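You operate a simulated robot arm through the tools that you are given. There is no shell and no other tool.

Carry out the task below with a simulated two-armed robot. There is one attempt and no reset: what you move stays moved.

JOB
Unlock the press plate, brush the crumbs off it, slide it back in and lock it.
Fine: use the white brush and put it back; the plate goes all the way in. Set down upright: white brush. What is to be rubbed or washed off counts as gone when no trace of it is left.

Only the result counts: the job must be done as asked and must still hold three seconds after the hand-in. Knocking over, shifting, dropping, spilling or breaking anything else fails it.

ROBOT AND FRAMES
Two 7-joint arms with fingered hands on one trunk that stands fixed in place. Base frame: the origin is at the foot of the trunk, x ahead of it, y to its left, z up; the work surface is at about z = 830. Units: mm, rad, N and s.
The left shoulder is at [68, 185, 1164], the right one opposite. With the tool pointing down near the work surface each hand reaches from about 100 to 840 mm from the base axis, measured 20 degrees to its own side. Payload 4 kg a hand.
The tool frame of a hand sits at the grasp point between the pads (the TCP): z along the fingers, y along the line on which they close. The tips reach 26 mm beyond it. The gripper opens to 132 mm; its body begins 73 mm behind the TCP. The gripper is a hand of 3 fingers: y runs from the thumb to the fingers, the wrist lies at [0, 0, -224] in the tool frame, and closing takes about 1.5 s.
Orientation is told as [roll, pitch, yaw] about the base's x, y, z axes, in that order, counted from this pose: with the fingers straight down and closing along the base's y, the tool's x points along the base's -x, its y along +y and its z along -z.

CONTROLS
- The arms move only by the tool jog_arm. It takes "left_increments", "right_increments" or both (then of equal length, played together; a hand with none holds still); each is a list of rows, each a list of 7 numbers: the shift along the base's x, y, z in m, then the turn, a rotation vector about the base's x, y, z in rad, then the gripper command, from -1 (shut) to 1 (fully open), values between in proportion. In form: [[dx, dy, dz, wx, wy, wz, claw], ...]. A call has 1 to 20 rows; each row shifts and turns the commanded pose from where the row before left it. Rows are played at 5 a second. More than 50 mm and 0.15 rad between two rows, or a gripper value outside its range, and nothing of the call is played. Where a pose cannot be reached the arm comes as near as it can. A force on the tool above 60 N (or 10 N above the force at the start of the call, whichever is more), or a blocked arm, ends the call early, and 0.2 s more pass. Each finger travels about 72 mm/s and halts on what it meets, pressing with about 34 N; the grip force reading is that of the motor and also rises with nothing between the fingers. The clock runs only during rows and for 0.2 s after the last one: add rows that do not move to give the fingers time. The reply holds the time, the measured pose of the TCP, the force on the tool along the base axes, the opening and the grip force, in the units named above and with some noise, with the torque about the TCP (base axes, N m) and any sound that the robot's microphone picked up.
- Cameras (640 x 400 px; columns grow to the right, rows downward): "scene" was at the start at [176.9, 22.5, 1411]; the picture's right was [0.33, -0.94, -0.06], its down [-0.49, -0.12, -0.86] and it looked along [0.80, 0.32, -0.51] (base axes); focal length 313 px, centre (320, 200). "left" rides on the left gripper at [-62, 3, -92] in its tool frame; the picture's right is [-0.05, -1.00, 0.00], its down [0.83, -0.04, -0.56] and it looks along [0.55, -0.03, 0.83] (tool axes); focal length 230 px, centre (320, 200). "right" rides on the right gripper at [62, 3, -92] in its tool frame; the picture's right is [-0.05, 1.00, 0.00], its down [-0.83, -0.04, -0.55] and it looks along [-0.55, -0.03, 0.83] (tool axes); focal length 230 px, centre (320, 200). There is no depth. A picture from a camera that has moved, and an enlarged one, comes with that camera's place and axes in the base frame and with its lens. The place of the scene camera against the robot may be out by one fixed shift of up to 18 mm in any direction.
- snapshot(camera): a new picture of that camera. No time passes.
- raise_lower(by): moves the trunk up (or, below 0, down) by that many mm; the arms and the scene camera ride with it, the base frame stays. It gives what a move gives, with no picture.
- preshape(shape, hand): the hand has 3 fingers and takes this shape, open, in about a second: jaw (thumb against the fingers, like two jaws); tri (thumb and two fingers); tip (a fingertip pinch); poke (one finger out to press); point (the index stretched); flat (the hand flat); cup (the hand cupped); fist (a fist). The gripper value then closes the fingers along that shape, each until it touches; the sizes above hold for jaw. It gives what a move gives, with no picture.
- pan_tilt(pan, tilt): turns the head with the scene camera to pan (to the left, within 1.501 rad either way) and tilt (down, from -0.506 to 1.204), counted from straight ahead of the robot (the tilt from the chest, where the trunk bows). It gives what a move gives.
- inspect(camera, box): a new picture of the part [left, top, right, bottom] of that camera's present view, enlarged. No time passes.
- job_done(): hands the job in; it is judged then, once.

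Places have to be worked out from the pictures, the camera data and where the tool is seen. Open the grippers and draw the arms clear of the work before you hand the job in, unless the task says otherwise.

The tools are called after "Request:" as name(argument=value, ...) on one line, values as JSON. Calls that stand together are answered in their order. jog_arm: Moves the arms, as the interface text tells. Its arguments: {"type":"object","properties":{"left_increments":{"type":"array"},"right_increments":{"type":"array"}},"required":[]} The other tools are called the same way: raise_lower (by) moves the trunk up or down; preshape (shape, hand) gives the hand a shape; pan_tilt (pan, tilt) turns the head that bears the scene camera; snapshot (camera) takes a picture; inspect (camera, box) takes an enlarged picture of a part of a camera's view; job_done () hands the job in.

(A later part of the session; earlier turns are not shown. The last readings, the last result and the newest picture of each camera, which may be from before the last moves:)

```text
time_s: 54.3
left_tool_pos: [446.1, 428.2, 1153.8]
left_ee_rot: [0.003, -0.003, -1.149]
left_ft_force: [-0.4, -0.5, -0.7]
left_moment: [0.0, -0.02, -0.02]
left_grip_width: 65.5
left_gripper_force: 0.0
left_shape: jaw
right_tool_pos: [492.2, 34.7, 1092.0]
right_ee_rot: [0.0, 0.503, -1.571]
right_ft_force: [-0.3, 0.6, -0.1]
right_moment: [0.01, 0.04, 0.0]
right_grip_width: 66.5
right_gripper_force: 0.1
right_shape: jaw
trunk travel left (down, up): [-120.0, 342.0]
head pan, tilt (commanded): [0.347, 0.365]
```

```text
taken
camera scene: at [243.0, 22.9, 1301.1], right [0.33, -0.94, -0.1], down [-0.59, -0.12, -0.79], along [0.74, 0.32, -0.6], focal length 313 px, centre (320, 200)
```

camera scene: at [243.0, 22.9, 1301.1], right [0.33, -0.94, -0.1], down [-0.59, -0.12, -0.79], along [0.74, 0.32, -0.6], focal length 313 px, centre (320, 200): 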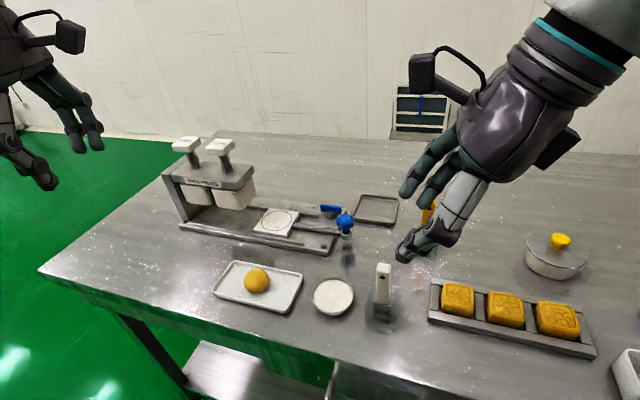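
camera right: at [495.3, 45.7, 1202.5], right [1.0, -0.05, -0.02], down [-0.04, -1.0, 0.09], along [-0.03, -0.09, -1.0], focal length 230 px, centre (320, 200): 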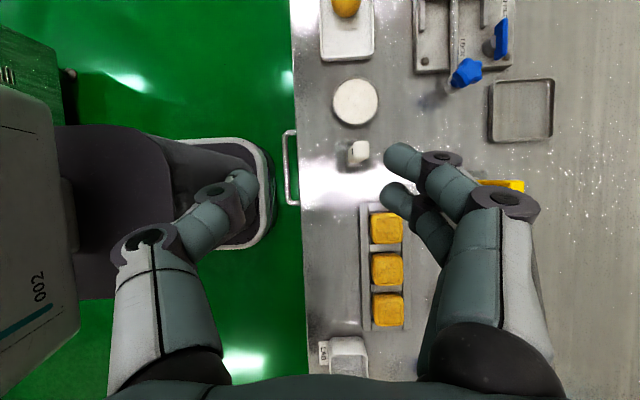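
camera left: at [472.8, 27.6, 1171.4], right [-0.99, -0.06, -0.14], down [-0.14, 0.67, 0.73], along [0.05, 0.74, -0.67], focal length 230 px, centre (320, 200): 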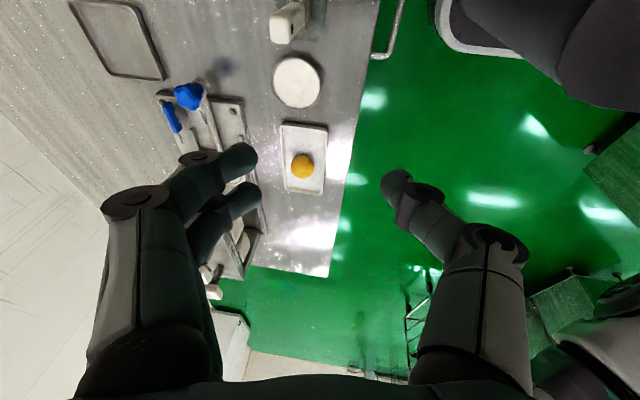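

The right hand took the leaning pose without limits, and its camera now looks straight down. I zoom on the brush to refine its position.

Request:
inspect(camera="right", box=[310, 110, 410, 190])

Request:
inspect(camera="right", box=[400, 0, 560, 120])

```text
5.00 times, centred on (360, 150) of right
camera zoom: at [495.3, 45.7, 1202.5], right [1.0, -0.05, -0.02], down [-0.04, -1.0, 0.09], along [-0.03, -0.09, -1.0], focal length 1150 px, centre (120, 450)
```

zoom: 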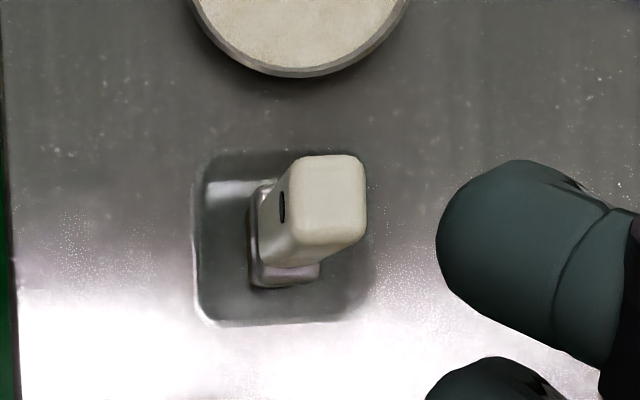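

```text
3.33 times, centred on (480, 60) of right
camera zoom: at [495.3, 45.7, 1202.5], right [1.0, -0.05, -0.02], down [-0.04, -1.0, 0.09], along [-0.03, -0.09, -1.0], focal length 767 px, centre (-213, 667)
```

zoom: 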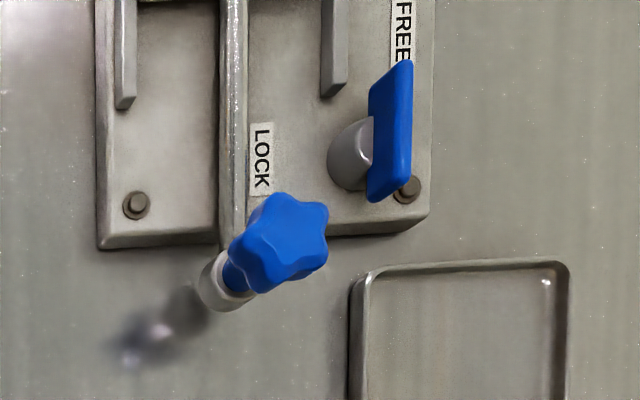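

Brush centre refined to ≈ (535.5, 75.5), top z≈951; jar centre ≈ (539, 77). I move the right hand directly above it, then check.

Request:
jog_arm(right_increments=[[0.0144, 0.0136, -0.03, 0, 0, 0, 0], [0.0144, 0.0136, -0.03, 0, 0, 0, 0], [0.0145, 0.0136, -0.03, 0, 0, 0, 0], [0, 0, 0, 0, 0, 0, 0]])

Request:
snapshot(camera="right")

Request:
inspect(camera="scene", box=[330, 200, 450, 330])

```text
time_s: 55.3
left_tool_pos: [445.0, 427.5, 1153.0]
left_ee_rot: [0.003, -0.004, -1.148]
left_ft_force: [-0.3, 0.5, -0.3]
left_moment: [-0.03, 0.02, 0.0]
left_grip_width: 65.6
left_gripper_force: 0.2
left_shape: jaw
right_tool_pos: [533.9, 76.6, 1004.2]
right_ee_rot: [0.001, 0.5, -1.571]
right_ft_force: [-0.9, -0.2, -0.4]
right_moment: [0.0, 0.02, -0.02]
right_grip_width: 66.6
right_gripper_force: 0.0
right_shape: jaw
trunk travel left (down, up): [-120.0, 342.0]
head pan, tilt (commanded): [0.347, 0.365]
```

```text
taken
camera right: at [537.6, 86.6, 1113.2], right [1.0, -0.05, -0.02], down [-0.04, -1.0, 0.09], along [-0.03, -0.09, -1.0], focal length 230 px, centre (320, 200)
```

right: 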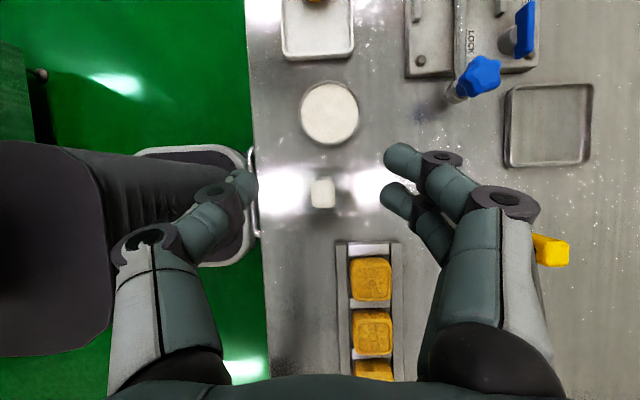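

```text
3.08 times, centred on (390, 265) of scene
camera zoom: at [242.7, 22.2, 1301.3], right [0.33, -0.94, -0.1], down [-0.59, -0.12, -0.79], along [0.74, 0.32, -0.6], focal length 964 px, centre (105, 0)
```

zoom: 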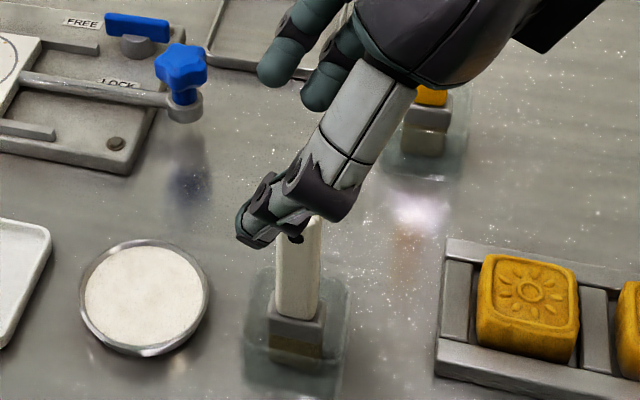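

Aligned over the handle. I descend to z≈920 around it.

Request:
jog_arm(right_increments=[[0, 0, -0.03, 0, 0, 0, 0], [0.0005, 0, -0.03, 0, 0, 0, 0], [0, 0, -0.024, 0, 0, 0, 0], [0, 0, 0, 0, 0, 0, 0]])

Request:
snapshot(camera="right")

Request:
inspect(camera="scene", box=[330, 220, 450, 330])

```text
time_s: 56.3
left_tool_pos: [446.8, 428.4, 1153.8]
left_ee_rot: [-0.001, -0.004, -1.148]
left_ft_force: [-0.6, -0.9, 0.4]
left_moment: [0.0, 0.0, -0.02]
left_grip_width: 65.6
left_gripper_force: 0.1
left_shape: jaw
right_tool_pos: [534.2, 75.1, 919.4]
right_ee_rot: [0.0, 0.502, -1.569]
right_ft_force: [-0.6, -0.5, -0.8]
right_moment: [0.01, -0.01, -0.01]
right_grip_width: 66.5
right_gripper_force: 0.1
right_shape: jaw
trunk travel left (down, up): [-120.0, 342.0]
head pan, tilt (commanded): [0.347, 0.365]
```

```text
taken
camera right: at [538.4, 86.1, 1028.6], right [1.0, -0.05, -0.02], down [-0.04, -1.0, 0.09], along [-0.03, -0.09, -1.0], focal length 230 px, centre (320, 200)
```

right: 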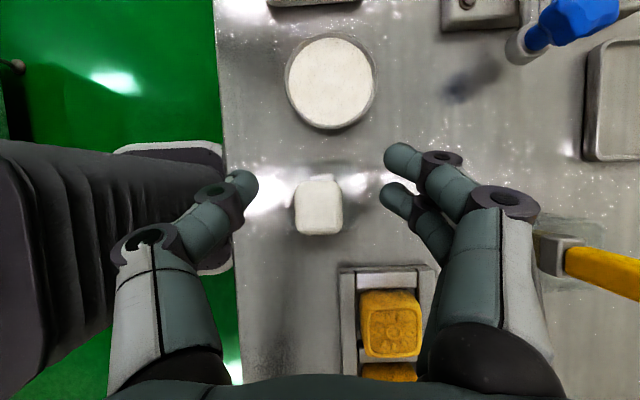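

```text
3.64 times, centred on (390, 275) of scene
camera zoom: at [242.9, 22.6, 1301.2], right [0.33, -0.94, -0.1], down [-0.59, -0.12, -0.79], along [0.74, 0.32, -0.6], focal length 1139 px, centre (66, -73)
```

zoom: 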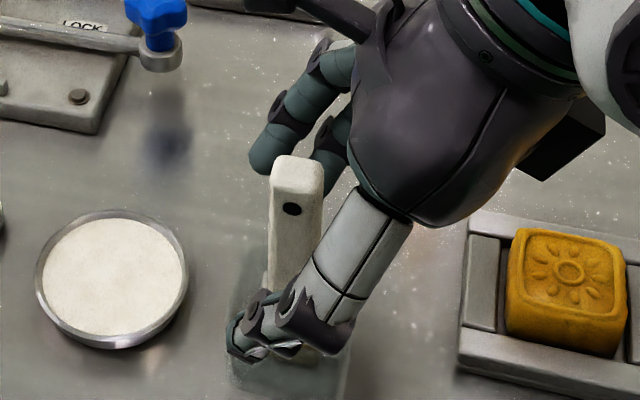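

Handle is between thumb and fingers. I close the grip.

Request:
jog_arm(right_increments=[[0, 0, 0, 0, 0, 0, -0.9], [0, 0, 0, 0, 0, 0, -0.9], [0, 0, 0, 0, 0, 0, -0.9], [0, 0, 0, 0, 0, 0, -0.9], [0, 0, 0, 0, 0, 0, -0.9], [0, 0, 0, 0, 0, 0, -0.9], [0, 0, 0, 0, 0, 0, -0.9]])

Request:
snapshot(camera="right")

Request:
inspect(camera="scene", box=[330, 220, 450, 330])

```text
time_s: 57.9
left_tool_pos: [446.5, 429.0, 1153.4]
left_ee_rot: [0.001, -0.001, -1.149]
left_ft_force: [-0.6, -0.1, 0.1]
left_moment: [0.02, -0.02, 0.03]
left_grip_width: 65.0
left_gripper_force: 0.1
left_shape: jaw
right_tool_pos: [535.0, 75.3, 918.2]
right_ee_rot: [0.0, 0.503, -1.57]
right_ft_force: [-0.4, 0.2, 0.3]
right_moment: [0.04, -0.01, -0.01]
right_grip_width: 2.4
right_gripper_force: 34.4
right_shape: jaw
trunk travel left (down, up): [-120.0, 342.0]
head pan, tilt (commanded): [0.347, 0.365]
```

```text
taken
camera right: at [538.6, 86.0, 1028.6], right [1.0, -0.05, -0.02], down [-0.04, -1.0, 0.09], along [-0.03, -0.09, -1.0], focal length 230 px, centre (320, 200)
```

right: 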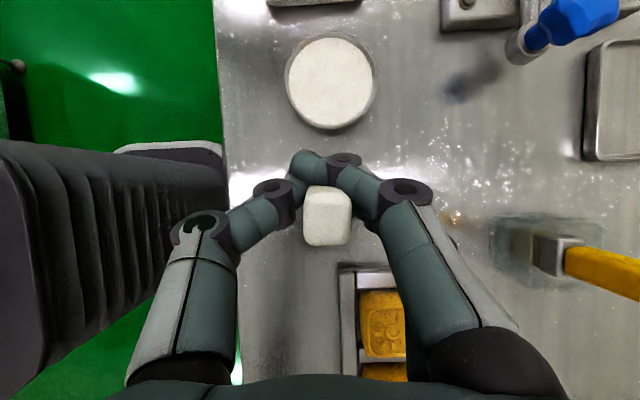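

```text
3.64 times, centred on (390, 275) of scene
camera zoom: at [243.2, 22.5, 1301.1], right [0.33, -0.94, -0.1], down [-0.59, -0.12, -0.79], along [0.74, 0.32, -0.6], focal length 1139 px, centre (66, -73)
```

zoom: 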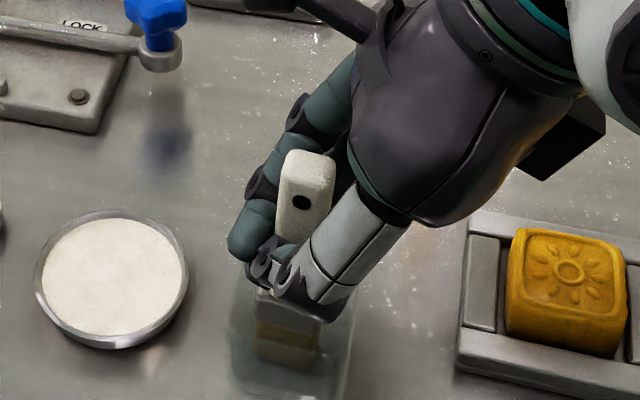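

The reading (2.4 mm) and picture show the fingertips closed just beyond the handle on its +y side, only caging it. I reopen gently and check the brush still stands upright.

Request:
jog_arm(right_increments=[[0, 0, 0, 0, 0, 0, -0.8], [0, 0, 0, 0, 0, 0, -0.65], [0, 0, 0, 0, 0, 0, -0.5], [0, 0, 0, 0, 0, 0, -0.35], [0, 0, 0, 0, 0, 0, -0.2], [0, 0, 0, 0, 0, 0, -0.1], [0, 0, 0, 0, 0, 0, 0], [0, 0, 0, 0, 0, 0, 0]])

Request:
snapshot(camera="right")

Request:
inspect(camera="scene", box=[330, 220, 450, 330])

```text
time_s: 59.7
left_tool_pos: [446.0, 428.3, 1153.2]
left_ee_rot: [0.0, -0.004, -1.147]
left_ft_force: [0.1, -0.1, -0.3]
left_moment: [-0.02, 0.0, -0.01]
left_grip_width: 65.2
left_gripper_force: 0.1
left_shape: jaw
right_tool_pos: [535.3, 75.6, 918.2]
right_ee_rot: [0.0, 0.5, -1.571]
right_ft_force: [-0.5, 0.1, -0.5]
right_moment: [-0.01, 0.01, -0.03]
right_grip_width: 65.4
right_gripper_force: 0.0
right_shape: jaw
trunk travel left (down, up): [-120.0, 342.0]
head pan, tilt (commanded): [0.347, 0.365]
```

```text
taken
camera right: at [538.6, 86.0, 1028.6], right [1.0, -0.05, -0.03], down [-0.04, -1.0, 0.09], along [-0.03, -0.09, -1.0], focal length 230 px, centre (320, 200)
```

right: 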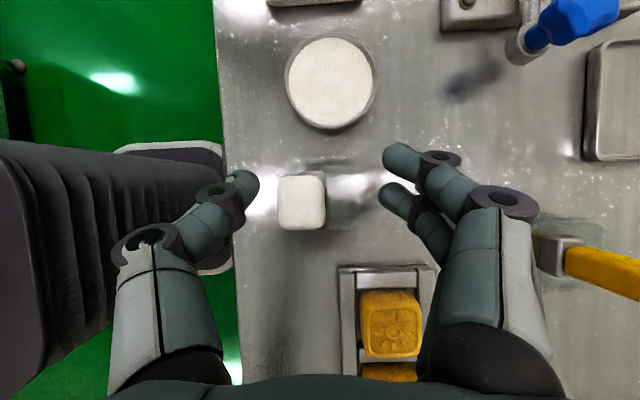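

```text
3.64 times, centred on (390, 275) of scene
camera zoom: at [243.2, 22.5, 1301.1], right [0.33, -0.94, -0.1], down [-0.59, -0.12, -0.79], along [0.74, 0.32, -0.6], focal length 1139 px, centre (66, -73)
```

zoom: 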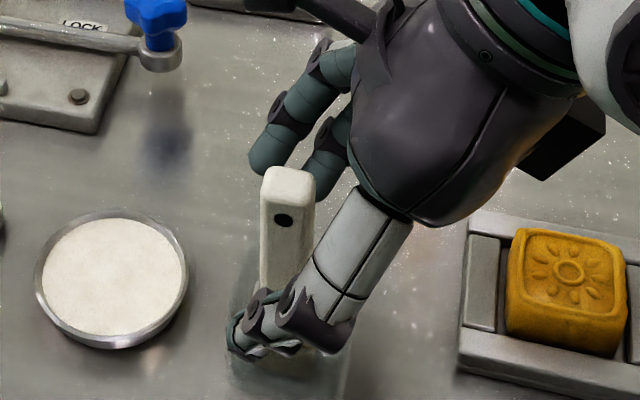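

Brush still upright, now at ≈ (530, 78.5). I shift the hand so the fingertip pads (≈14 mm past the TCP) land on the handle's middle, and check before closing.

Request:
jog_arm(right_increments=[[-0.0025, -0.002, 0.006, 0, 0, 0, 0], [-0.0027, -0.0018, 0.006, 0, 0, 0, 0], [0, 0, 0, 0, 0, 0, 0]])

Request:
inspect(camera="right", box=[220, 120, 420, 260])

Request:
inspect(camera="scene", box=[330, 220, 450, 330])

```text
time_s: 60.5
left_tool_pos: [446.1, 428.7, 1152.9]
left_ee_rot: [0.002, -0.004, -1.15]
left_ft_force: [0.5, -0.6, 0.7]
left_moment: [-0.01, 0.01, 0.02]
left_grip_width: 65.4
left_gripper_force: 0.1
left_shape: jaw
right_tool_pos: [530.3, 71.8, 930.4]
right_ee_rot: [0.0, 0.5, -1.571]
right_ft_force: [0.3, 0.5, -0.7]
right_moment: [-0.01, -0.01, -0.01]
right_grip_width: 65.3
right_gripper_force: 0.0
right_shape: jaw
trunk travel left (down, up): [-120.0, 342.0]
head pan, tilt (commanded): [0.347, 0.365]
```

```text
2.86 times, centred on (320, 190) of right
camera zoom: at [533.7, 82.3, 1040.6], right [1.0, -0.05, -0.03], down [-0.04, -1.0, 0.09], along [-0.03, -0.09, -1.0], focal length 657 px, centre (320, 229)
```

zoom: 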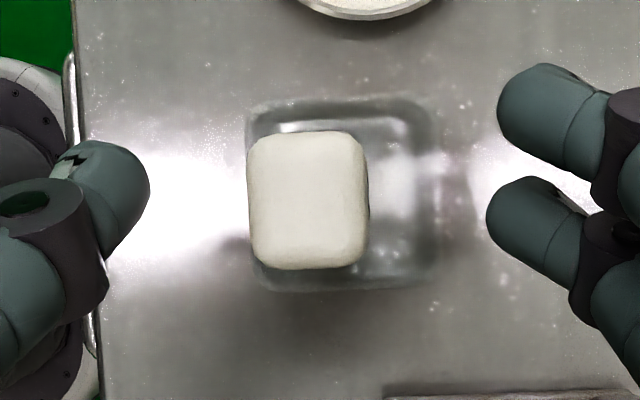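

```text
3.64 times, centred on (390, 275) of scene
camera zoom: at [243.2, 22.5, 1301.0], right [0.33, -0.94, -0.1], down [-0.59, -0.12, -0.79], along [0.74, 0.32, -0.6], focal length 1139 px, centre (66, -73)
```

zoom: 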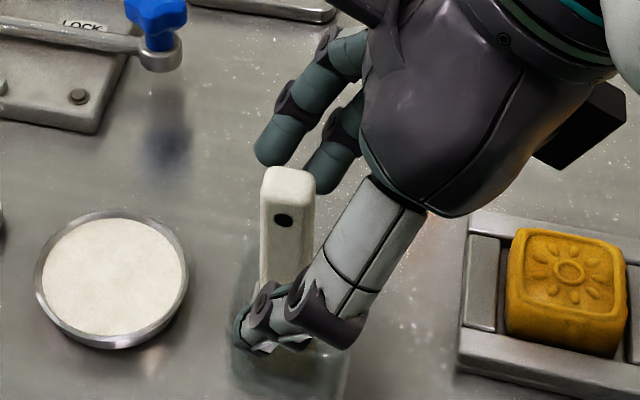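

Handle centre is at (529.6, 78.4) and the pads straddle it. I close again.

Request:
jog_arm(right_increments=[[0, 0, 0, 0, 0, 0, -0.4], [0, 0, 0, 0, 0, 0, -0.6], [0, 0, 0, 0, 0, 0, -0.8], [0, 0, 0, 0, 0, 0, -0.9], [0, 0, 0, 0, 0, 0, -0.9], [0, 0, 0, 0, 0, 0, -0.9], [0, 0, 0, 0, 0, 0, -0.9]])

Request:
snapshot(camera="right")

Request:
inspect(camera="scene", box=[330, 220, 450, 330])

```text
time_s: 62.1
left_tool_pos: [446.7, 428.7, 1152.6]
left_ee_rot: [0.002, -0.001, -1.149]
left_ft_force: [0.6, 0.9, 0.0]
left_moment: [0.03, 0.05, 0.02]
left_grip_width: 65.2
left_gripper_force: 0.0
left_shape: jaw
right_tool_pos: [530.3, 72.0, 930.3]
right_ee_rot: [0.001, 0.503, -1.571]
right_ft_force: [-0.2, -0.9, 1.7]
right_moment: [-0.08, 0.02, 0.04]
right_grip_width: 7.1
right_gripper_force: 34.2
right_shape: jaw
trunk travel left (down, up): [-120.0, 342.0]
head pan, tilt (commanded): [0.347, 0.365]
```

```text
taken
camera right: at [533.7, 82.2, 1040.6], right [1.0, -0.05, -0.02], down [-0.04, -1.0, 0.09], along [-0.03, -0.09, -1.0], focal length 230 px, centre (320, 200)
```

right: 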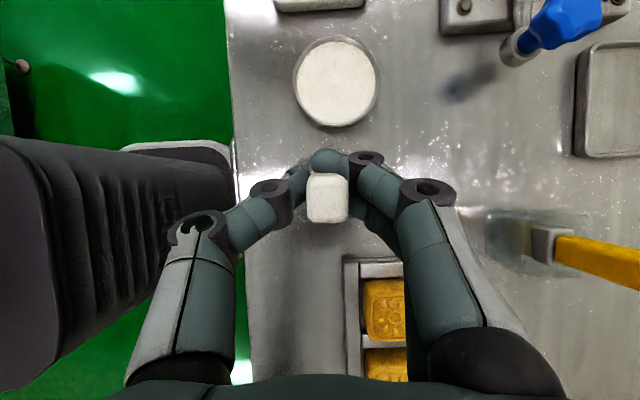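

```text
3.64 times, centred on (390, 275) of scene
camera zoom: at [243.1, 22.4, 1301.1], right [0.33, -0.94, -0.1], down [-0.59, -0.12, -0.79], along [0.74, 0.32, -0.6], focal length 1139 px, centre (66, -73)
```

zoom: 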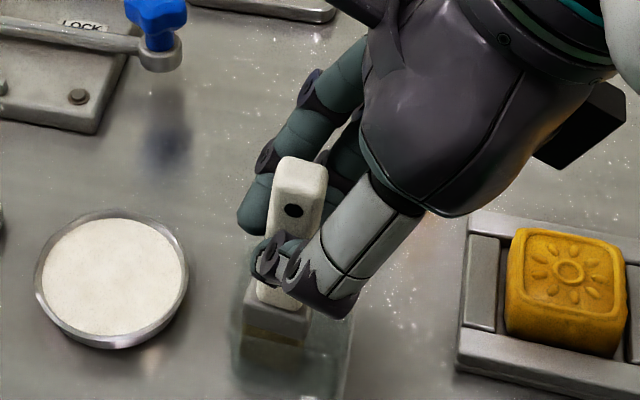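

The grip holds the handle between thumb and one finger with the other finger hooked past the edge; the brush leans ~8°. I test how firmly it is held by lifting just 12 mm (still within the jar) and looking.

Request:
jog_arm(right_increments=[[0, 0, 0.004, 0, 0, 0, -0.9], [0, 0, 0.004, 0, 0, 0, -0.9], [0, 0, 0.004, 0, 0, 0, -0.9], [0, 0, 0, 0, 0, 0, -0.9]])

Request:
inspect(camera="scene", box=[330, 220, 450, 330])

Request:
inspect(camera="right", box=[220, 120, 420, 260])

Request:
inspect(camera="left", box=[0, 0, 640, 400])

```text
time_s: 63.1
left_tool_pos: [445.5, 428.9, 1153.3]
left_ee_rot: [0.002, -0.004, -1.146]
left_ft_force: [-0.2, 0.2, 0.4]
left_moment: [0.0, 0.01, 0.01]
left_grip_width: 65.5
left_gripper_force: 0.0
left_shape: jaw
right_tool_pos: [529.3, 72.1, 941.7]
right_ee_rot: [-0.001, 0.502, -1.572]
right_ft_force: [0.1, -1.0, -1.6]
right_moment: [-0.13, 0.0, -0.02]
right_grip_width: 6.9
right_gripper_force: 34.2
right_shape: jaw
trunk travel left (down, up): [-120.0, 342.0]
head pan, tilt (commanded): [0.347, 0.365]
```

```text
3.64 times, centred on (390, 275) of scene
camera zoom: at [243.2, 22.3, 1301.0], right [0.33, -0.94, -0.1], down [-0.59, -0.12, -0.79], along [0.74, 0.32, -0.6], focal length 1139 px, centre (66, -73)
```

zoom: 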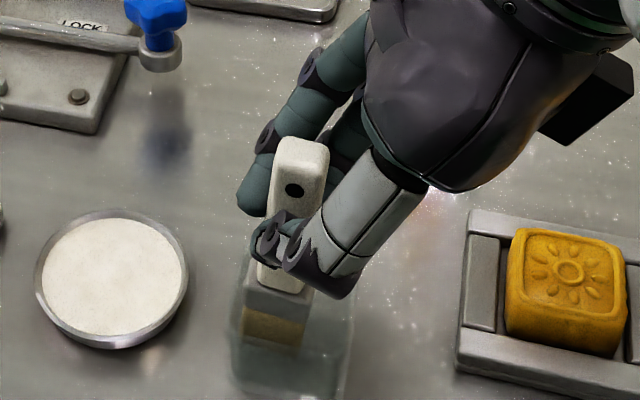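

```text
2.86 times, centred on (320, 190) of right
camera zoom: at [533.7, 82.1, 1052.2], right [1.0, -0.05, -0.03], down [-0.04, -1.0, 0.09], along [-0.03, -0.09, -1.0], focal length 657 px, centre (320, 229)
```

zoom: 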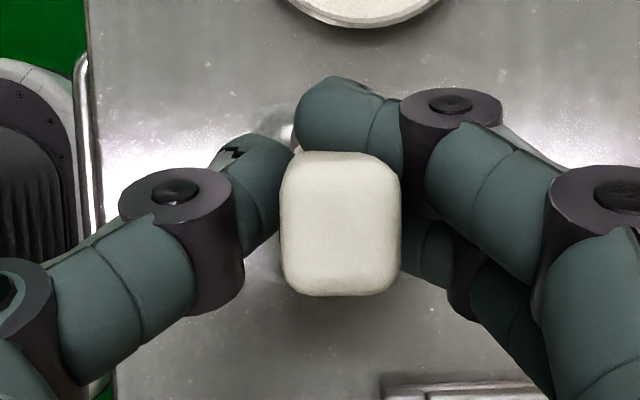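

```text
1.00 times, centred on (320, 200) of left (not enlarged: the box is as wide or as high as the picture)
camera zoom: at [474.9, 375.4, 1245.8], right [-0.89, -0.46, 0.0], down [-0.38, 0.74, 0.55], along [-0.25, 0.49, -0.83], focal length 230 px, centre (320, 200)
```

zoom: 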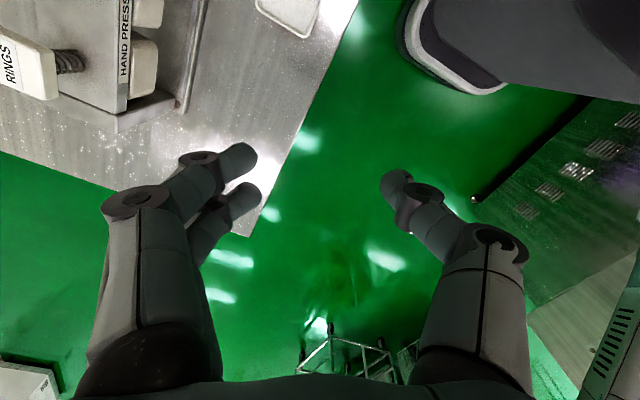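

The brush lifts with the hand but leans ~8° and this slanted grip is not ideal. I right it, set it back down in the jar, and will instead grasp it vertically (with the left hand, which can stay vertical at both places).

Request:
jog_arm(right_increments=[[0, 0, 0, -0.06, 0, 0, -0.9], [0, 0, 0, -0.06, 0, 0, -0.9], [0, 0, -0.005, 0, 0, 0, -0.9], [0, 0, -0.004, 0, 0, 0, -0.9], [0, 0, 0, 0, 0, 0, -0.9]])

Request:
inspect(camera="scene", box=[330, 220, 450, 330])

Request:
inspect(camera="right", box=[220, 120, 420, 260])

```text
time_s: 64.3
left_tool_pos: [445.6, 427.9, 1154.5]
left_ee_rot: [0.001, -0.003, -1.148]
left_ft_force: [0.1, -0.7, 0.3]
left_moment: [0.01, -0.03, 0.01]
left_grip_width: 65.3
left_gripper_force: 0.1
left_shape: jaw
right_tool_pos: [530.7, 71.7, 933.7]
right_ee_rot: [-0.001, 0.381, -1.568]
right_ft_force: [0.5, -0.2, -0.6]
right_moment: [0.01, -0.02, 0.02]
right_grip_width: 6.5
right_gripper_force: 34.0
right_shape: jaw
trunk travel left (down, up): [-120.0, 342.0]
head pan, tilt (commanded): [0.347, 0.365]
```

```text
3.64 times, centred on (390, 275) of scene
camera zoom: at [243.2, 22.5, 1301.1], right [0.33, -0.94, -0.1], down [-0.59, -0.12, -0.79], along [0.74, 0.32, -0.6], focal length 1139 px, centre (66, -73)
```

zoom: 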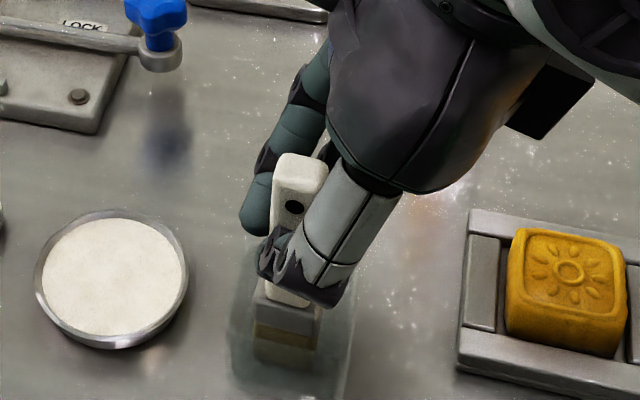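

```text
2.86 times, centred on (320, 190) of right
camera zoom: at [533.9, 95.8, 1041.1], right [1.0, -0.05, -0.02], down [-0.04, -0.98, 0.21], along [-0.03, -0.21, -0.98], focal length 657 px, centre (320, 229)
```

zoom: 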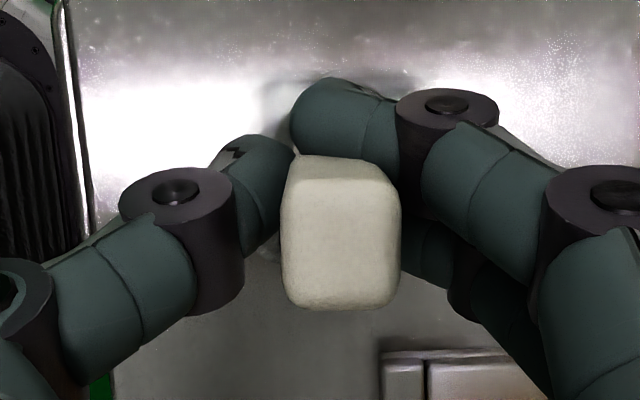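

Nearly upright now. A bit more correction, then lower until the bristles touch the jar floor.

Request:
jog_arm(right_increments=[[0, 0, 0, -0.05, 0, 0, -0.9], [0, 0, -0.002, 0, 0, 0, -0.9], [0, 0, -0.002, 0, 0, 0, -0.9], [0, 0, 0, 0, 0, 0, -0.9]])

Request:
inspect(camera="scene", box=[330, 220, 450, 330])

```text
time_s: 65.3
left_tool_pos: [445.2, 428.5, 1153.0]
left_ee_rot: [0.002, -0.003, -1.149]
left_ft_force: [-0.1, -0.3, 0.0]
left_moment: [0.0, 0.01, -0.05]
left_grip_width: 65.5
left_gripper_force: 0.0
left_shape: jaw
right_tool_pos: [530.1, 73.2, 929.7]
right_ee_rot: [0.002, 0.33, -1.569]
right_ft_force: [-0.9, 1.0, 4.3]
right_moment: [0.0, 0.0, 0.0]
right_grip_width: 6.9
right_gripper_force: 34.3
right_shape: jaw
trunk travel left (down, up): [-120.0, 342.0]
head pan, tilt (commanded): [0.347, 0.365]
```

```text
3.64 times, centred on (390, 275) of scene
camera zoom: at [242.8, 22.5, 1301.3], right [0.33, -0.94, -0.1], down [-0.59, -0.12, -0.79], along [0.74, 0.32, -0.6], focal length 1139 px, centre (66, -73)
```

zoom: 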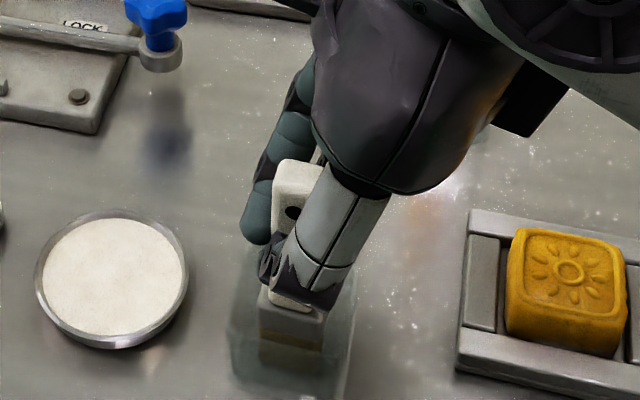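

Touching the floor (4 N), upright. I open slowly.

Request:
jog_arm(right_increments=[[0, 0, 0, 0, 0, 0, -0.8], [0, 0, 0, 0, 0, 0, -0.7], [0, 0, 0, 0, 0, 0, -0.55], [0, 0, 0, 0, 0, 0, -0.4], [0, 0, 0, 0, 0, 0, -0.25], [0, 0, 0, 0, 0, 0, -0.1], [0, 0, 0, 0, 0, 0, 0.1], [0, 0, 0, 0, 0, 0, 0.1]])

Request:
inspect(camera="scene", box=[330, 220, 450, 330])

Request:
inspect(camera="right", box=[220, 120, 420, 260])

```text
time_s: 67.1
left_tool_pos: [446.1, 429.4, 1153.1]
left_ee_rot: [0.002, -0.004, -1.148]
left_ft_force: [-0.4, 0.0, -0.3]
left_moment: [-0.01, 0.02, 0.04]
left_grip_width: 65.5
left_gripper_force: 0.1
left_shape: jaw
right_tool_pos: [531.1, 71.3, 929.5]
right_ee_rot: [0.0, 0.329, -1.571]
right_ft_force: [-0.4, 0.2, 0.1]
right_moment: [0.01, -0.02, -0.05]
right_grip_width: 72.0
right_gripper_force: 0.0
right_shape: jaw
trunk travel left (down, up): [-120.0, 342.0]
head pan, tilt (commanded): [0.347, 0.365]
```

```text
3.64 times, centred on (390, 275) of scene
camera zoom: at [243.2, 22.5, 1301.1], right [0.33, -0.94, -0.1], down [-0.59, -0.12, -0.79], along [0.74, 0.32, -0.6], focal length 1139 px, centre (66, -73)
```

zoom: 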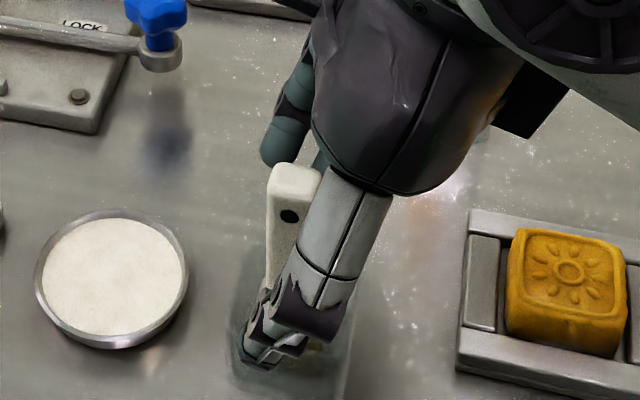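

```text
2.86 times, centred on (320, 190) of right
camera zoom: at [533.8, 101.2, 1036.0], right [1.0, -0.05, -0.02], down [-0.04, -0.97, 0.26], along [-0.03, -0.25, -0.97], focal length 657 px, centre (320, 229)
```

zoom: 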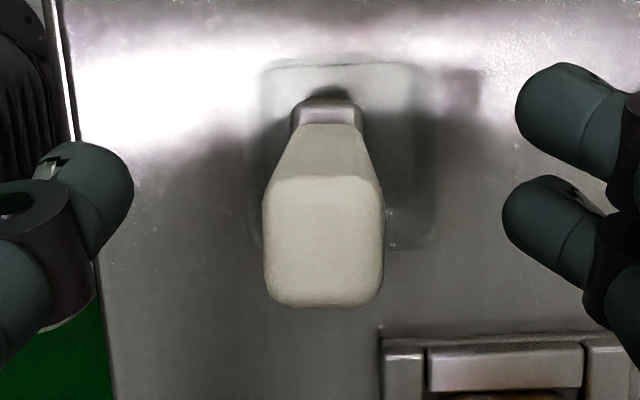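

Released and upright at ≈ (531.5, 78). I withdraw the right hand up and away.

Request:
jog_arm(right_increments=[[0, 0, 0.03, 0, 0, 0, 0.1], [0, 0, 0.03, 0, 0, 0, 0.1], [0, 0, 0.04, 0, 0, 0, 0.1], [0, -0.01, 0.04, 0, 0, 0, 0.1], [-0.02, -0.04, 0.01, -0.1, 0, 0, 0.1], [-0.02, -0.04, 0, -0.1, 0, 0, 0.1], [-0.02, -0.04, 0, -0.13, 0, 0, 0.1], [-0.02, -0.04, 0, 0, 0, 0.15, 0.1], [-0.02, -0.04, 0, 0, 0, 0.15, 0.1], [-0.02, -0.04, 0, 0, 0, 0.15, 0.1], [-0.02, -0.04, 0, 0, 0, 0.15, 0.1], [0, 0, 0, 0, 0, 0.15, 0.1], [0, 0, 0, 0, 0, 0.15, 0.1], [0, 0, 0, 0, 0, 0.15, 0.1], [0, 0, 0, 0, 0, 0.15, 0.1], [0, 0, 0, 0, 0, 0.15, 0.1]])

Request:
snapshot(camera="scene")

```text
time_s: 70.5
left_tool_pos: [445.2, 428.4, 1153.3]
left_ee_rot: [0.002, -0.003, -1.148]
left_ft_force: [-0.4, -0.2, -0.2]
left_moment: [0.0, 0.04, -0.04]
left_grip_width: 65.4
left_gripper_force: 0.1
left_shape: jaw
right_tool_pos: [390.2, -219.2, 1079.8]
right_ee_rot: [0.0, -0.001, -0.219]
right_ft_force: [-0.1, -0.3, 0.6]
right_moment: [0.01, 0.02, -0.01]
right_grip_width: 72.1
right_gripper_force: 0.0
right_shape: jaw
trunk travel left (down, up): [-120.0, 342.0]
head pan, tilt (commanded): [0.347, 0.365]
```

```text
taken
camera scene: at [243.0, 22.3, 1301.1], right [0.33, -0.94, -0.1], down [-0.59, -0.12, -0.79], along [0.74, 0.32, -0.6], focal length 313 px, centre (320, 200)
```

scene: 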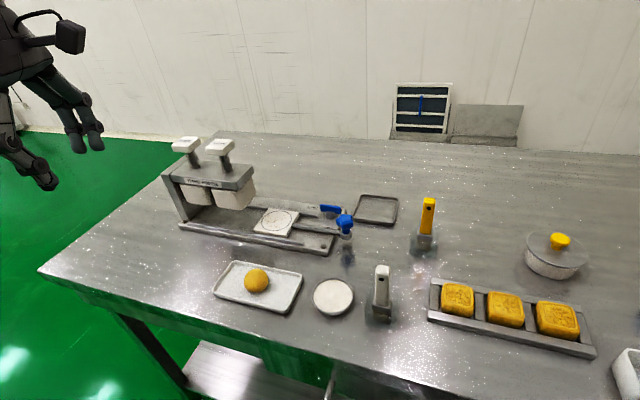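

Right hand is clear, brush upright. Next the left hand goes back over the knob to pull the plate ~40 mm further out, giving room for a vertical brush grip beside the dies.

Request:
jog_arm(left_increments=[[0.02, -0.03, 0, 0, 0, -0.05, -0.25], [0.024, -0.03, -0.01, 0, 0, -0.05, -0.25], [0.028, -0.028, -0.016, 0, 0, -0.05, -0.25], [0.028, -0.028, -0.016, 0, 0, -0.05, -0.25], [0.028, -0.028, -0.018, 0, 0, -0.05, -0.25], [0.028, -0.028, -0.018, 0, 0, -0.05, -0.25], [0.028, -0.028, -0.018, 0, 0, -0.06, -0.25], [0.028, -0.028, -0.018, 0, 0, -0.06, -0.25], [0.026, -0.024, -0.018, 0, 0, 0, -0.25], [0, 0, 0, 0, 0, 0, -0.25]])

Request:
snapshot(camera="left")

Request:
snapshot(camera="scene")

```text
time_s: 72.7
left_tool_pos: [683.7, 183.7, 1022.4]
left_ee_rot: [0.004, -0.003, -1.566]
left_ft_force: [-0.1, -0.1, 0.0]
left_moment: [-0.01, -0.02, 0.01]
left_grip_width: 50.0
left_gripper_force: 0.1
left_shape: jaw
left hand out of reach, approached as far as the arm can: row 9
right_tool_pos: [389.6, -218.3, 1080.9]
right_ee_rot: [-0.002, 0.0, -0.222]
right_ft_force: [0.2, 0.3, -0.6]
right_moment: [-0.02, -0.01, 0.02]
right_grip_width: 71.9
right_gripper_force: 0.1
right_shape: jaw
trunk travel left (down, up): [-120.0, 342.0]
head pan, tilt (commanded): [0.347, 0.365]
```

```text
taken
camera left: at [688.0, 124.2, 1115.0], right [-1.0, -0.06, 0.0], down [-0.05, 0.83, 0.55], along [-0.03, 0.55, -0.83], focal length 230 px, centre (320, 200)
```

left: 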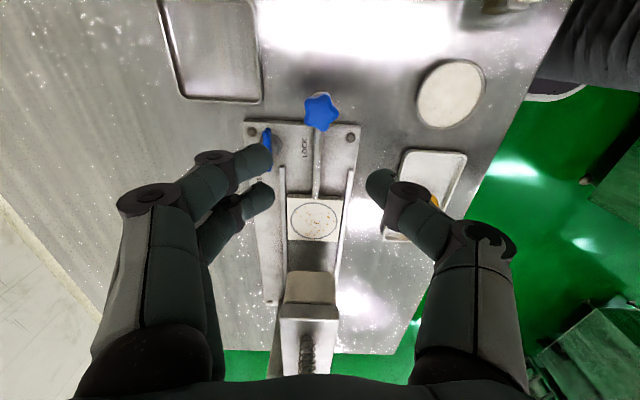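

```text
taken
camera scene: at [241.4, 22.4, 1301.7], right [0.33, -0.94, -0.1], down [-0.59, -0.12, -0.8], along [0.74, 0.32, -0.6], focal length 313 px, centre (320, 200)
```

scene: 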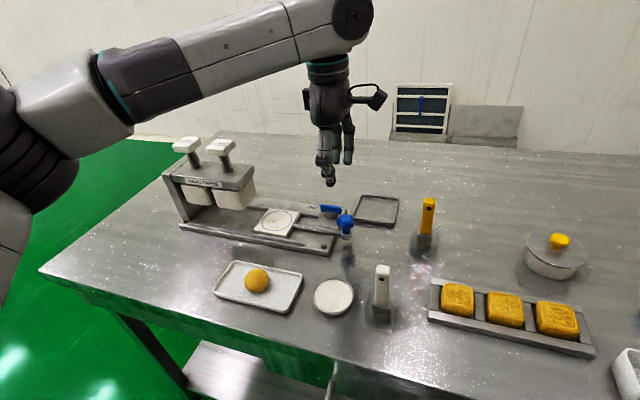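

I lower the trunk 60 mm again for reach at the knob, then descend onto it.

Request:
raise_lower(by=-60)

Request:
jog_arm(left_increments=[[0, -0.004, -0.01, 0, 0, 0, -0.25], [0, -0.004, -0.01, 0, 0, 0, -0.25], [0, 0, 0, 0, 0, 0, -0.25]])

Request:
snapshot(camera="left")

```text
time_s: 73.7
left_tool_pos: [683.7, 183.4, 962.9]
left_ee_rot: [0.004, -0.004, -1.567]
left_ft_force: [-0.1, 0.9, 0.3]
left_moment: [-0.02, -0.03, -0.02]
left_grip_width: 49.8
left_gripper_force: 0.1
left_shape: jaw
right_tool_pos: [389.4, -218.1, 1019.8]
right_ee_rot: [-0.001, -0.002, -0.22]
right_ft_force: [-0.2, 0.1, 0.3]
right_moment: [0.02, -0.05, -0.05]
right_grip_width: 71.9
right_gripper_force: 0.1
right_shape: jaw
trunk travel left (down, up): [-60.0, 402.0]
head pan, tilt (commanded): [0.347, 0.365]
```

```text
time_s: 74.5
left_tool_pos: [685.0, 176.2, 941.3]
left_ee_rot: [0.002, -0.005, -1.568]
left_ft_force: [0.0, -0.5, 1.2]
left_moment: [0.05, -0.01, -0.04]
left_grip_width: 49.8
left_gripper_force: 0.1
left_shape: jaw
right_tool_pos: [390.1, -218.7, 1020.1]
right_ee_rot: [-0.001, 0.0, -0.221]
right_ft_force: [-0.6, 0.6, 0.4]
right_moment: [-0.01, -0.02, -0.02]
right_grip_width: 72.1
right_gripper_force: 0.1
right_shape: jaw
trunk travel left (down, up): [-60.0, 402.0]
head pan, tilt (commanded): [0.347, 0.365]
```

```text
taken
camera left: at [688.8, 115.2, 1033.7], right [-1.0, -0.06, 0.0], down [-0.05, 0.83, 0.55], along [-0.03, 0.55, -0.83], focal length 230 px, centre (320, 200)
```

left: 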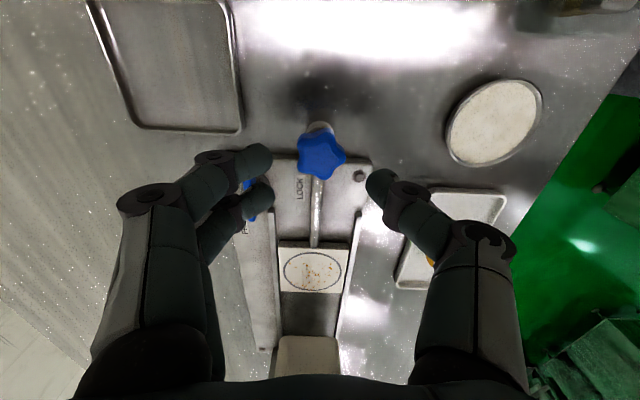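

Knob at (685, 174), centred. I descend, grip it, and pull another 40 mm.

Request:
jog_arm(left_increments=[[0, -0.0005, -0.02, 0, 0, 0, -0.25], [0, -0.0005, -0.02, 0, 0, 0, -0.25], [0, 0, -0.013, 0, 0, 0, -0.25], [0, 0, 0, 0, 0, 0, -0.9], [0, 0, 0, 0, 0, 0, -0.9], [0, 0, 0, 0, 0, 0, -0.9], [0, 0, 0, 0, 0, 0, -0.9], [0, 0, 0, 0, 0, 0, -0.9]])

Request:
jog_arm(left_increments=[[0, -0.012, -0.001, 0, 0, 0, -0.9], [0, -0.014, 0, 0, 0, 0, -0.9], [0, -0.014, 0, 0, 0, 0, -0.9], [0, 0, 0, 0, 0, 0, -0.9]])

Request:
snapshot(camera="scene")

Request:
snapshot(camera="left")

```text
time_s: 76.3
left_tool_pos: [684.6, 174.4, 885.0]
left_ee_rot: [-0.002, -0.003, -1.566]
left_ft_force: [-10.3, -0.5, -17.0]
left_moment: [-0.02, 0.16, 0.01]
left_grip_width: 13.4
left_gripper_force: 33.5
left_shape: jaw
right_tool_pos: [390.2, -217.5, 1018.7]
right_ee_rot: [0.001, 0.002, -0.223]
right_ft_force: [0.3, -0.1, -0.5]
right_moment: [-0.01, 0.01, -0.03]
right_grip_width: 72.0
right_gripper_force: 0.1
right_shape: jaw
trunk travel left (down, up): [-60.0, 402.0]
head pan, tilt (commanded): [0.347, 0.365]
```

```text
time_s: 77.3
left_tool_pos: [685.4, 138.4, 884.2]
left_ee_rot: [-0.002, 0.002, -1.564]
left_ft_force: [-14.4, 18.4, -13.8]
left_moment: [0.19, 0.19, -0.09]
left_grip_width: 12.8
left_gripper_force: 33.6
left_shape: jaw
right_tool_pos: [389.8, -216.0, 1020.0]
right_ee_rot: [-0.002, 0.002, -0.222]
right_ft_force: [-0.4, -0.1, -0.3]
right_moment: [-0.01, 0.0, 0.01]
right_grip_width: 72.2
right_gripper_force: 0.0
right_shape: jaw
trunk travel left (down, up): [-60.0, 402.0]
head pan, tilt (commanded): [0.347, 0.365]
```

```text
taken
camera scene: at [301.1, 25.1, 1206.0], right [0.31, -0.94, -0.13], down [-0.68, -0.12, -0.72], along [0.66, 0.32, -0.68], focal length 313 px, centre (320, 200)
```

scene: 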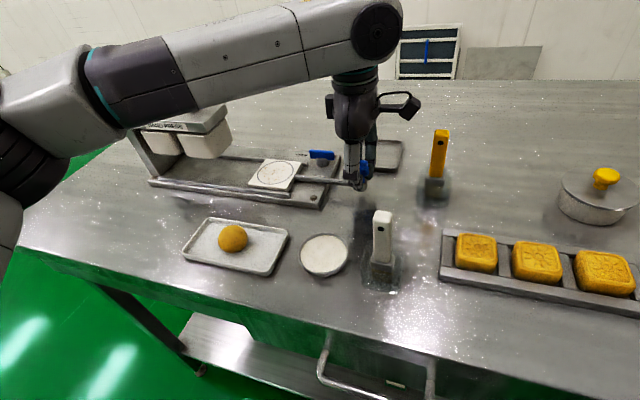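

```text
taken
camera left: at [690.1, 78.5, 977.3], right [-1.0, -0.06, 0.0], down [-0.05, 0.83, 0.56], along [-0.04, 0.56, -0.83], focal length 230 px, centre (320, 200)
```

left: 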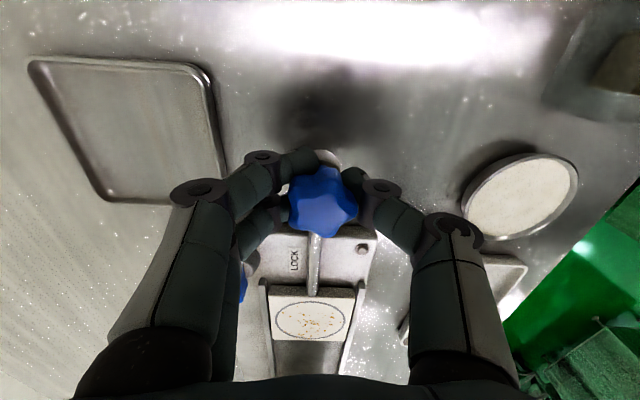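

An end stop was reached at y≈138 (18 N): fully out, plate centre now ≈ y 299. I relax the pull, release and lift off.

Request:
jog_arm(left_increments=[[0, 0.003, 0, 0, 0, 0, -0.9], [0, 0, 0, 0, 0, 0, -0.3], [0, 0, 0, 0, 0, 0, -0.2], [0, 0, 0, 0, 0, 0, -0.2], [0, 0, 0, 0, 0, 0, -0.2], [0, 0, 0.02, 0, 0, 0, -0.2], [0, 0, 0.03, 0, 0, 0, -0.2], [0, 0, 0.04, 0, 0, 0, -0.2], [0, 0, 0.03, 0, 0, 0, -0.2], [0, 0, 0, 0, 0, 0, -0.2]])

Request:
inspect(camera="left", box=[260, 100, 380, 300])

Request:
inspect(camera="scene", box=[130, 80, 390, 230])

```text
time_s: 79.5
left_tool_pos: [673.2, 159.4, 1004.8]
left_ee_rot: [0.001, -0.003, -1.566]
left_ft_force: [0.2, -0.5, 0.5]
left_moment: [-0.06, 0.01, 0.02]
left_grip_width: 52.6
left_gripper_force: 0.0
left_shape: jaw
left hand out of reach, approached as far as the arm can: row 7, 8
right_tool_pos: [391.2, -217.9, 1019.8]
right_ee_rot: [0.0, 0.002, -0.222]
right_ft_force: [-0.4, 0.4, -0.7]
right_moment: [-0.01, 0.03, 0.02]
right_grip_width: 72.1
right_gripper_force: 0.2
right_shape: jaw
trunk travel left (down, up): [-60.0, 402.0]
head pan, tilt (commanded): [0.347, 0.365]
```

```text
2.00 times, centred on (320, 200) of left
camera zoom: at [675.8, 100.0, 1097.0], right [-1.0, -0.06, 0.0], down [-0.05, 0.83, 0.55], along [-0.03, 0.55, -0.83], focal length 460 px, centre (320, 200)
```

zoom: 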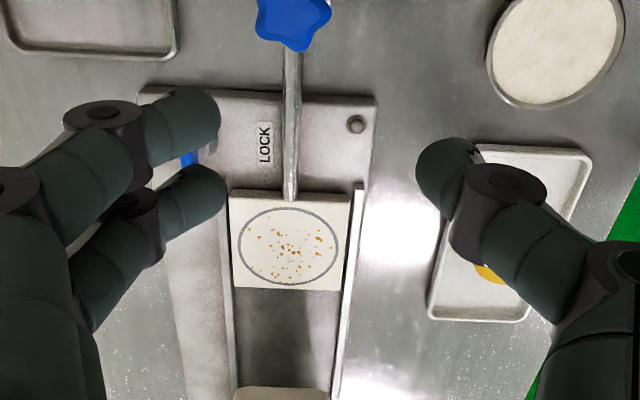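

```text
2.46 times, centred on (260, 155) of scene
camera zoom: at [301.6, 22.9, 1205.8], right [0.31, -0.94, -0.14], down [-0.68, -0.12, -0.72], along [0.66, 0.32, -0.68], focal length 771 px, centre (468, 311)
```

zoom: 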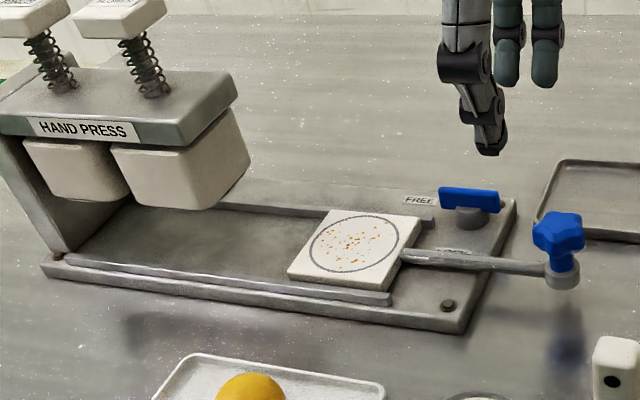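

The plate sits with ring centre ≈ (685.5, 298). Now I raise the trunk back 60 mm and bring the left hand, vertical with yaw −90°, above the brush.

Request:
raise_lower(by=60)

Request:
jog_arm(left_increments=[[-0.028, -0.016, -0.005, 0, 0, 0, 0], [-0.028, -0.016, -0.005, 0, 0, 0, 0], [-0.028, -0.016, -0.005, 0, 0, 0, 0], [-0.028, -0.016, -0.005, 0, 0, 0, 0], [-0.029, -0.017, -0.005, 0, 0, 0, 0], [0, 0, 0, 0, 0, 0, 0]])

Request:
snapshot(camera="left")

Request:
snapshot(camera="scene")

```text
time_s: 80.5
left_tool_pos: [646.3, 161.0, 1118.2]
left_ee_rot: [0.078, -0.004, -1.566]
left_ft_force: [0.7, 0.3, 0.5]
left_moment: [-0.02, 0.04, 0.01]
left_grip_width: 52.7
left_gripper_force: 0.1
left_shape: jaw
right_tool_pos: [391.8, -218.7, 1077.9]
right_ee_rot: [0.0, 0.002, -0.221]
right_ft_force: [1.1, -1.0, -0.9]
right_moment: [0.05, -0.01, 0.02]
right_grip_width: 72.1
right_gripper_force: 0.1
right_shape: jaw
trunk travel left (down, up): [-120.0, 342.0]
head pan, tilt (commanded): [0.347, 0.365]
```

```text
time_s: 81.9
left_tool_pos: [502.7, 80.0, 1096.2]
left_ee_rot: [0.081, -0.005, -1.564]
left_ft_force: [-0.5, -0.7, 0.1]
left_moment: [-0.01, 0.0, -0.01]
left_grip_width: 65.6
left_gripper_force: 0.1
left_shape: jaw
right_tool_pos: [390.7, -218.8, 1078.7]
right_ee_rot: [0.0, 0.001, -0.221]
right_ft_force: [-0.2, -0.4, 0.0]
right_moment: [0.02, 0.0, 0.02]
right_grip_width: 72.1
right_gripper_force: 0.0
right_shape: jaw
trunk travel left (down, up): [-120.0, 342.0]
head pan, tilt (commanded): [0.347, 0.365]
```

```text
taken
camera left: at [499.6, 20.6, 1188.3], right [-0.99, -0.06, -0.08], down [-0.09, 0.83, 0.55], along [0.04, 0.55, -0.83], focal length 230 px, centre (320, 200)
```

left: 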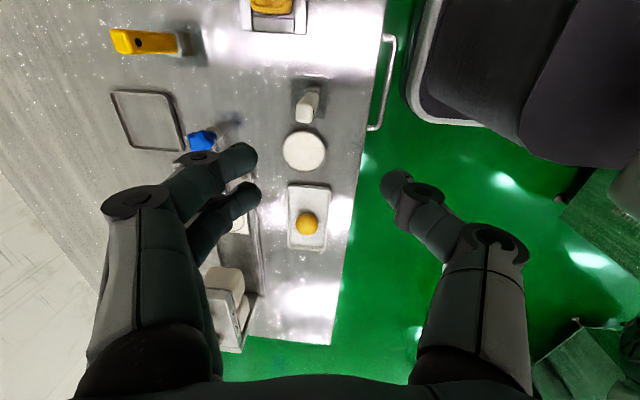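

```text
taken
camera scene: at [243.5, 22.6, 1301.0], right [0.33, -0.94, -0.1], down [-0.6, -0.12, -0.79], along [0.73, 0.32, -0.6], focal length 313 px, centre (320, 200)
```

scene: 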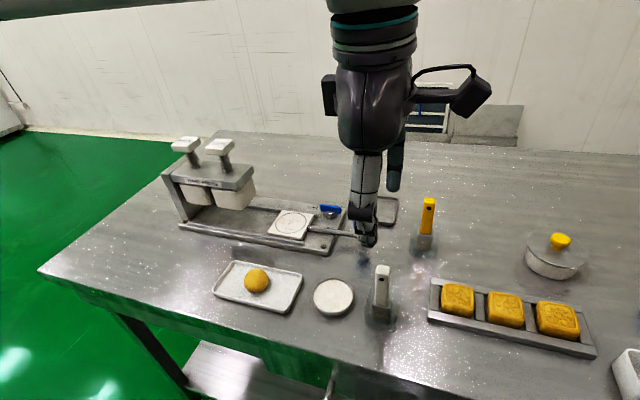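

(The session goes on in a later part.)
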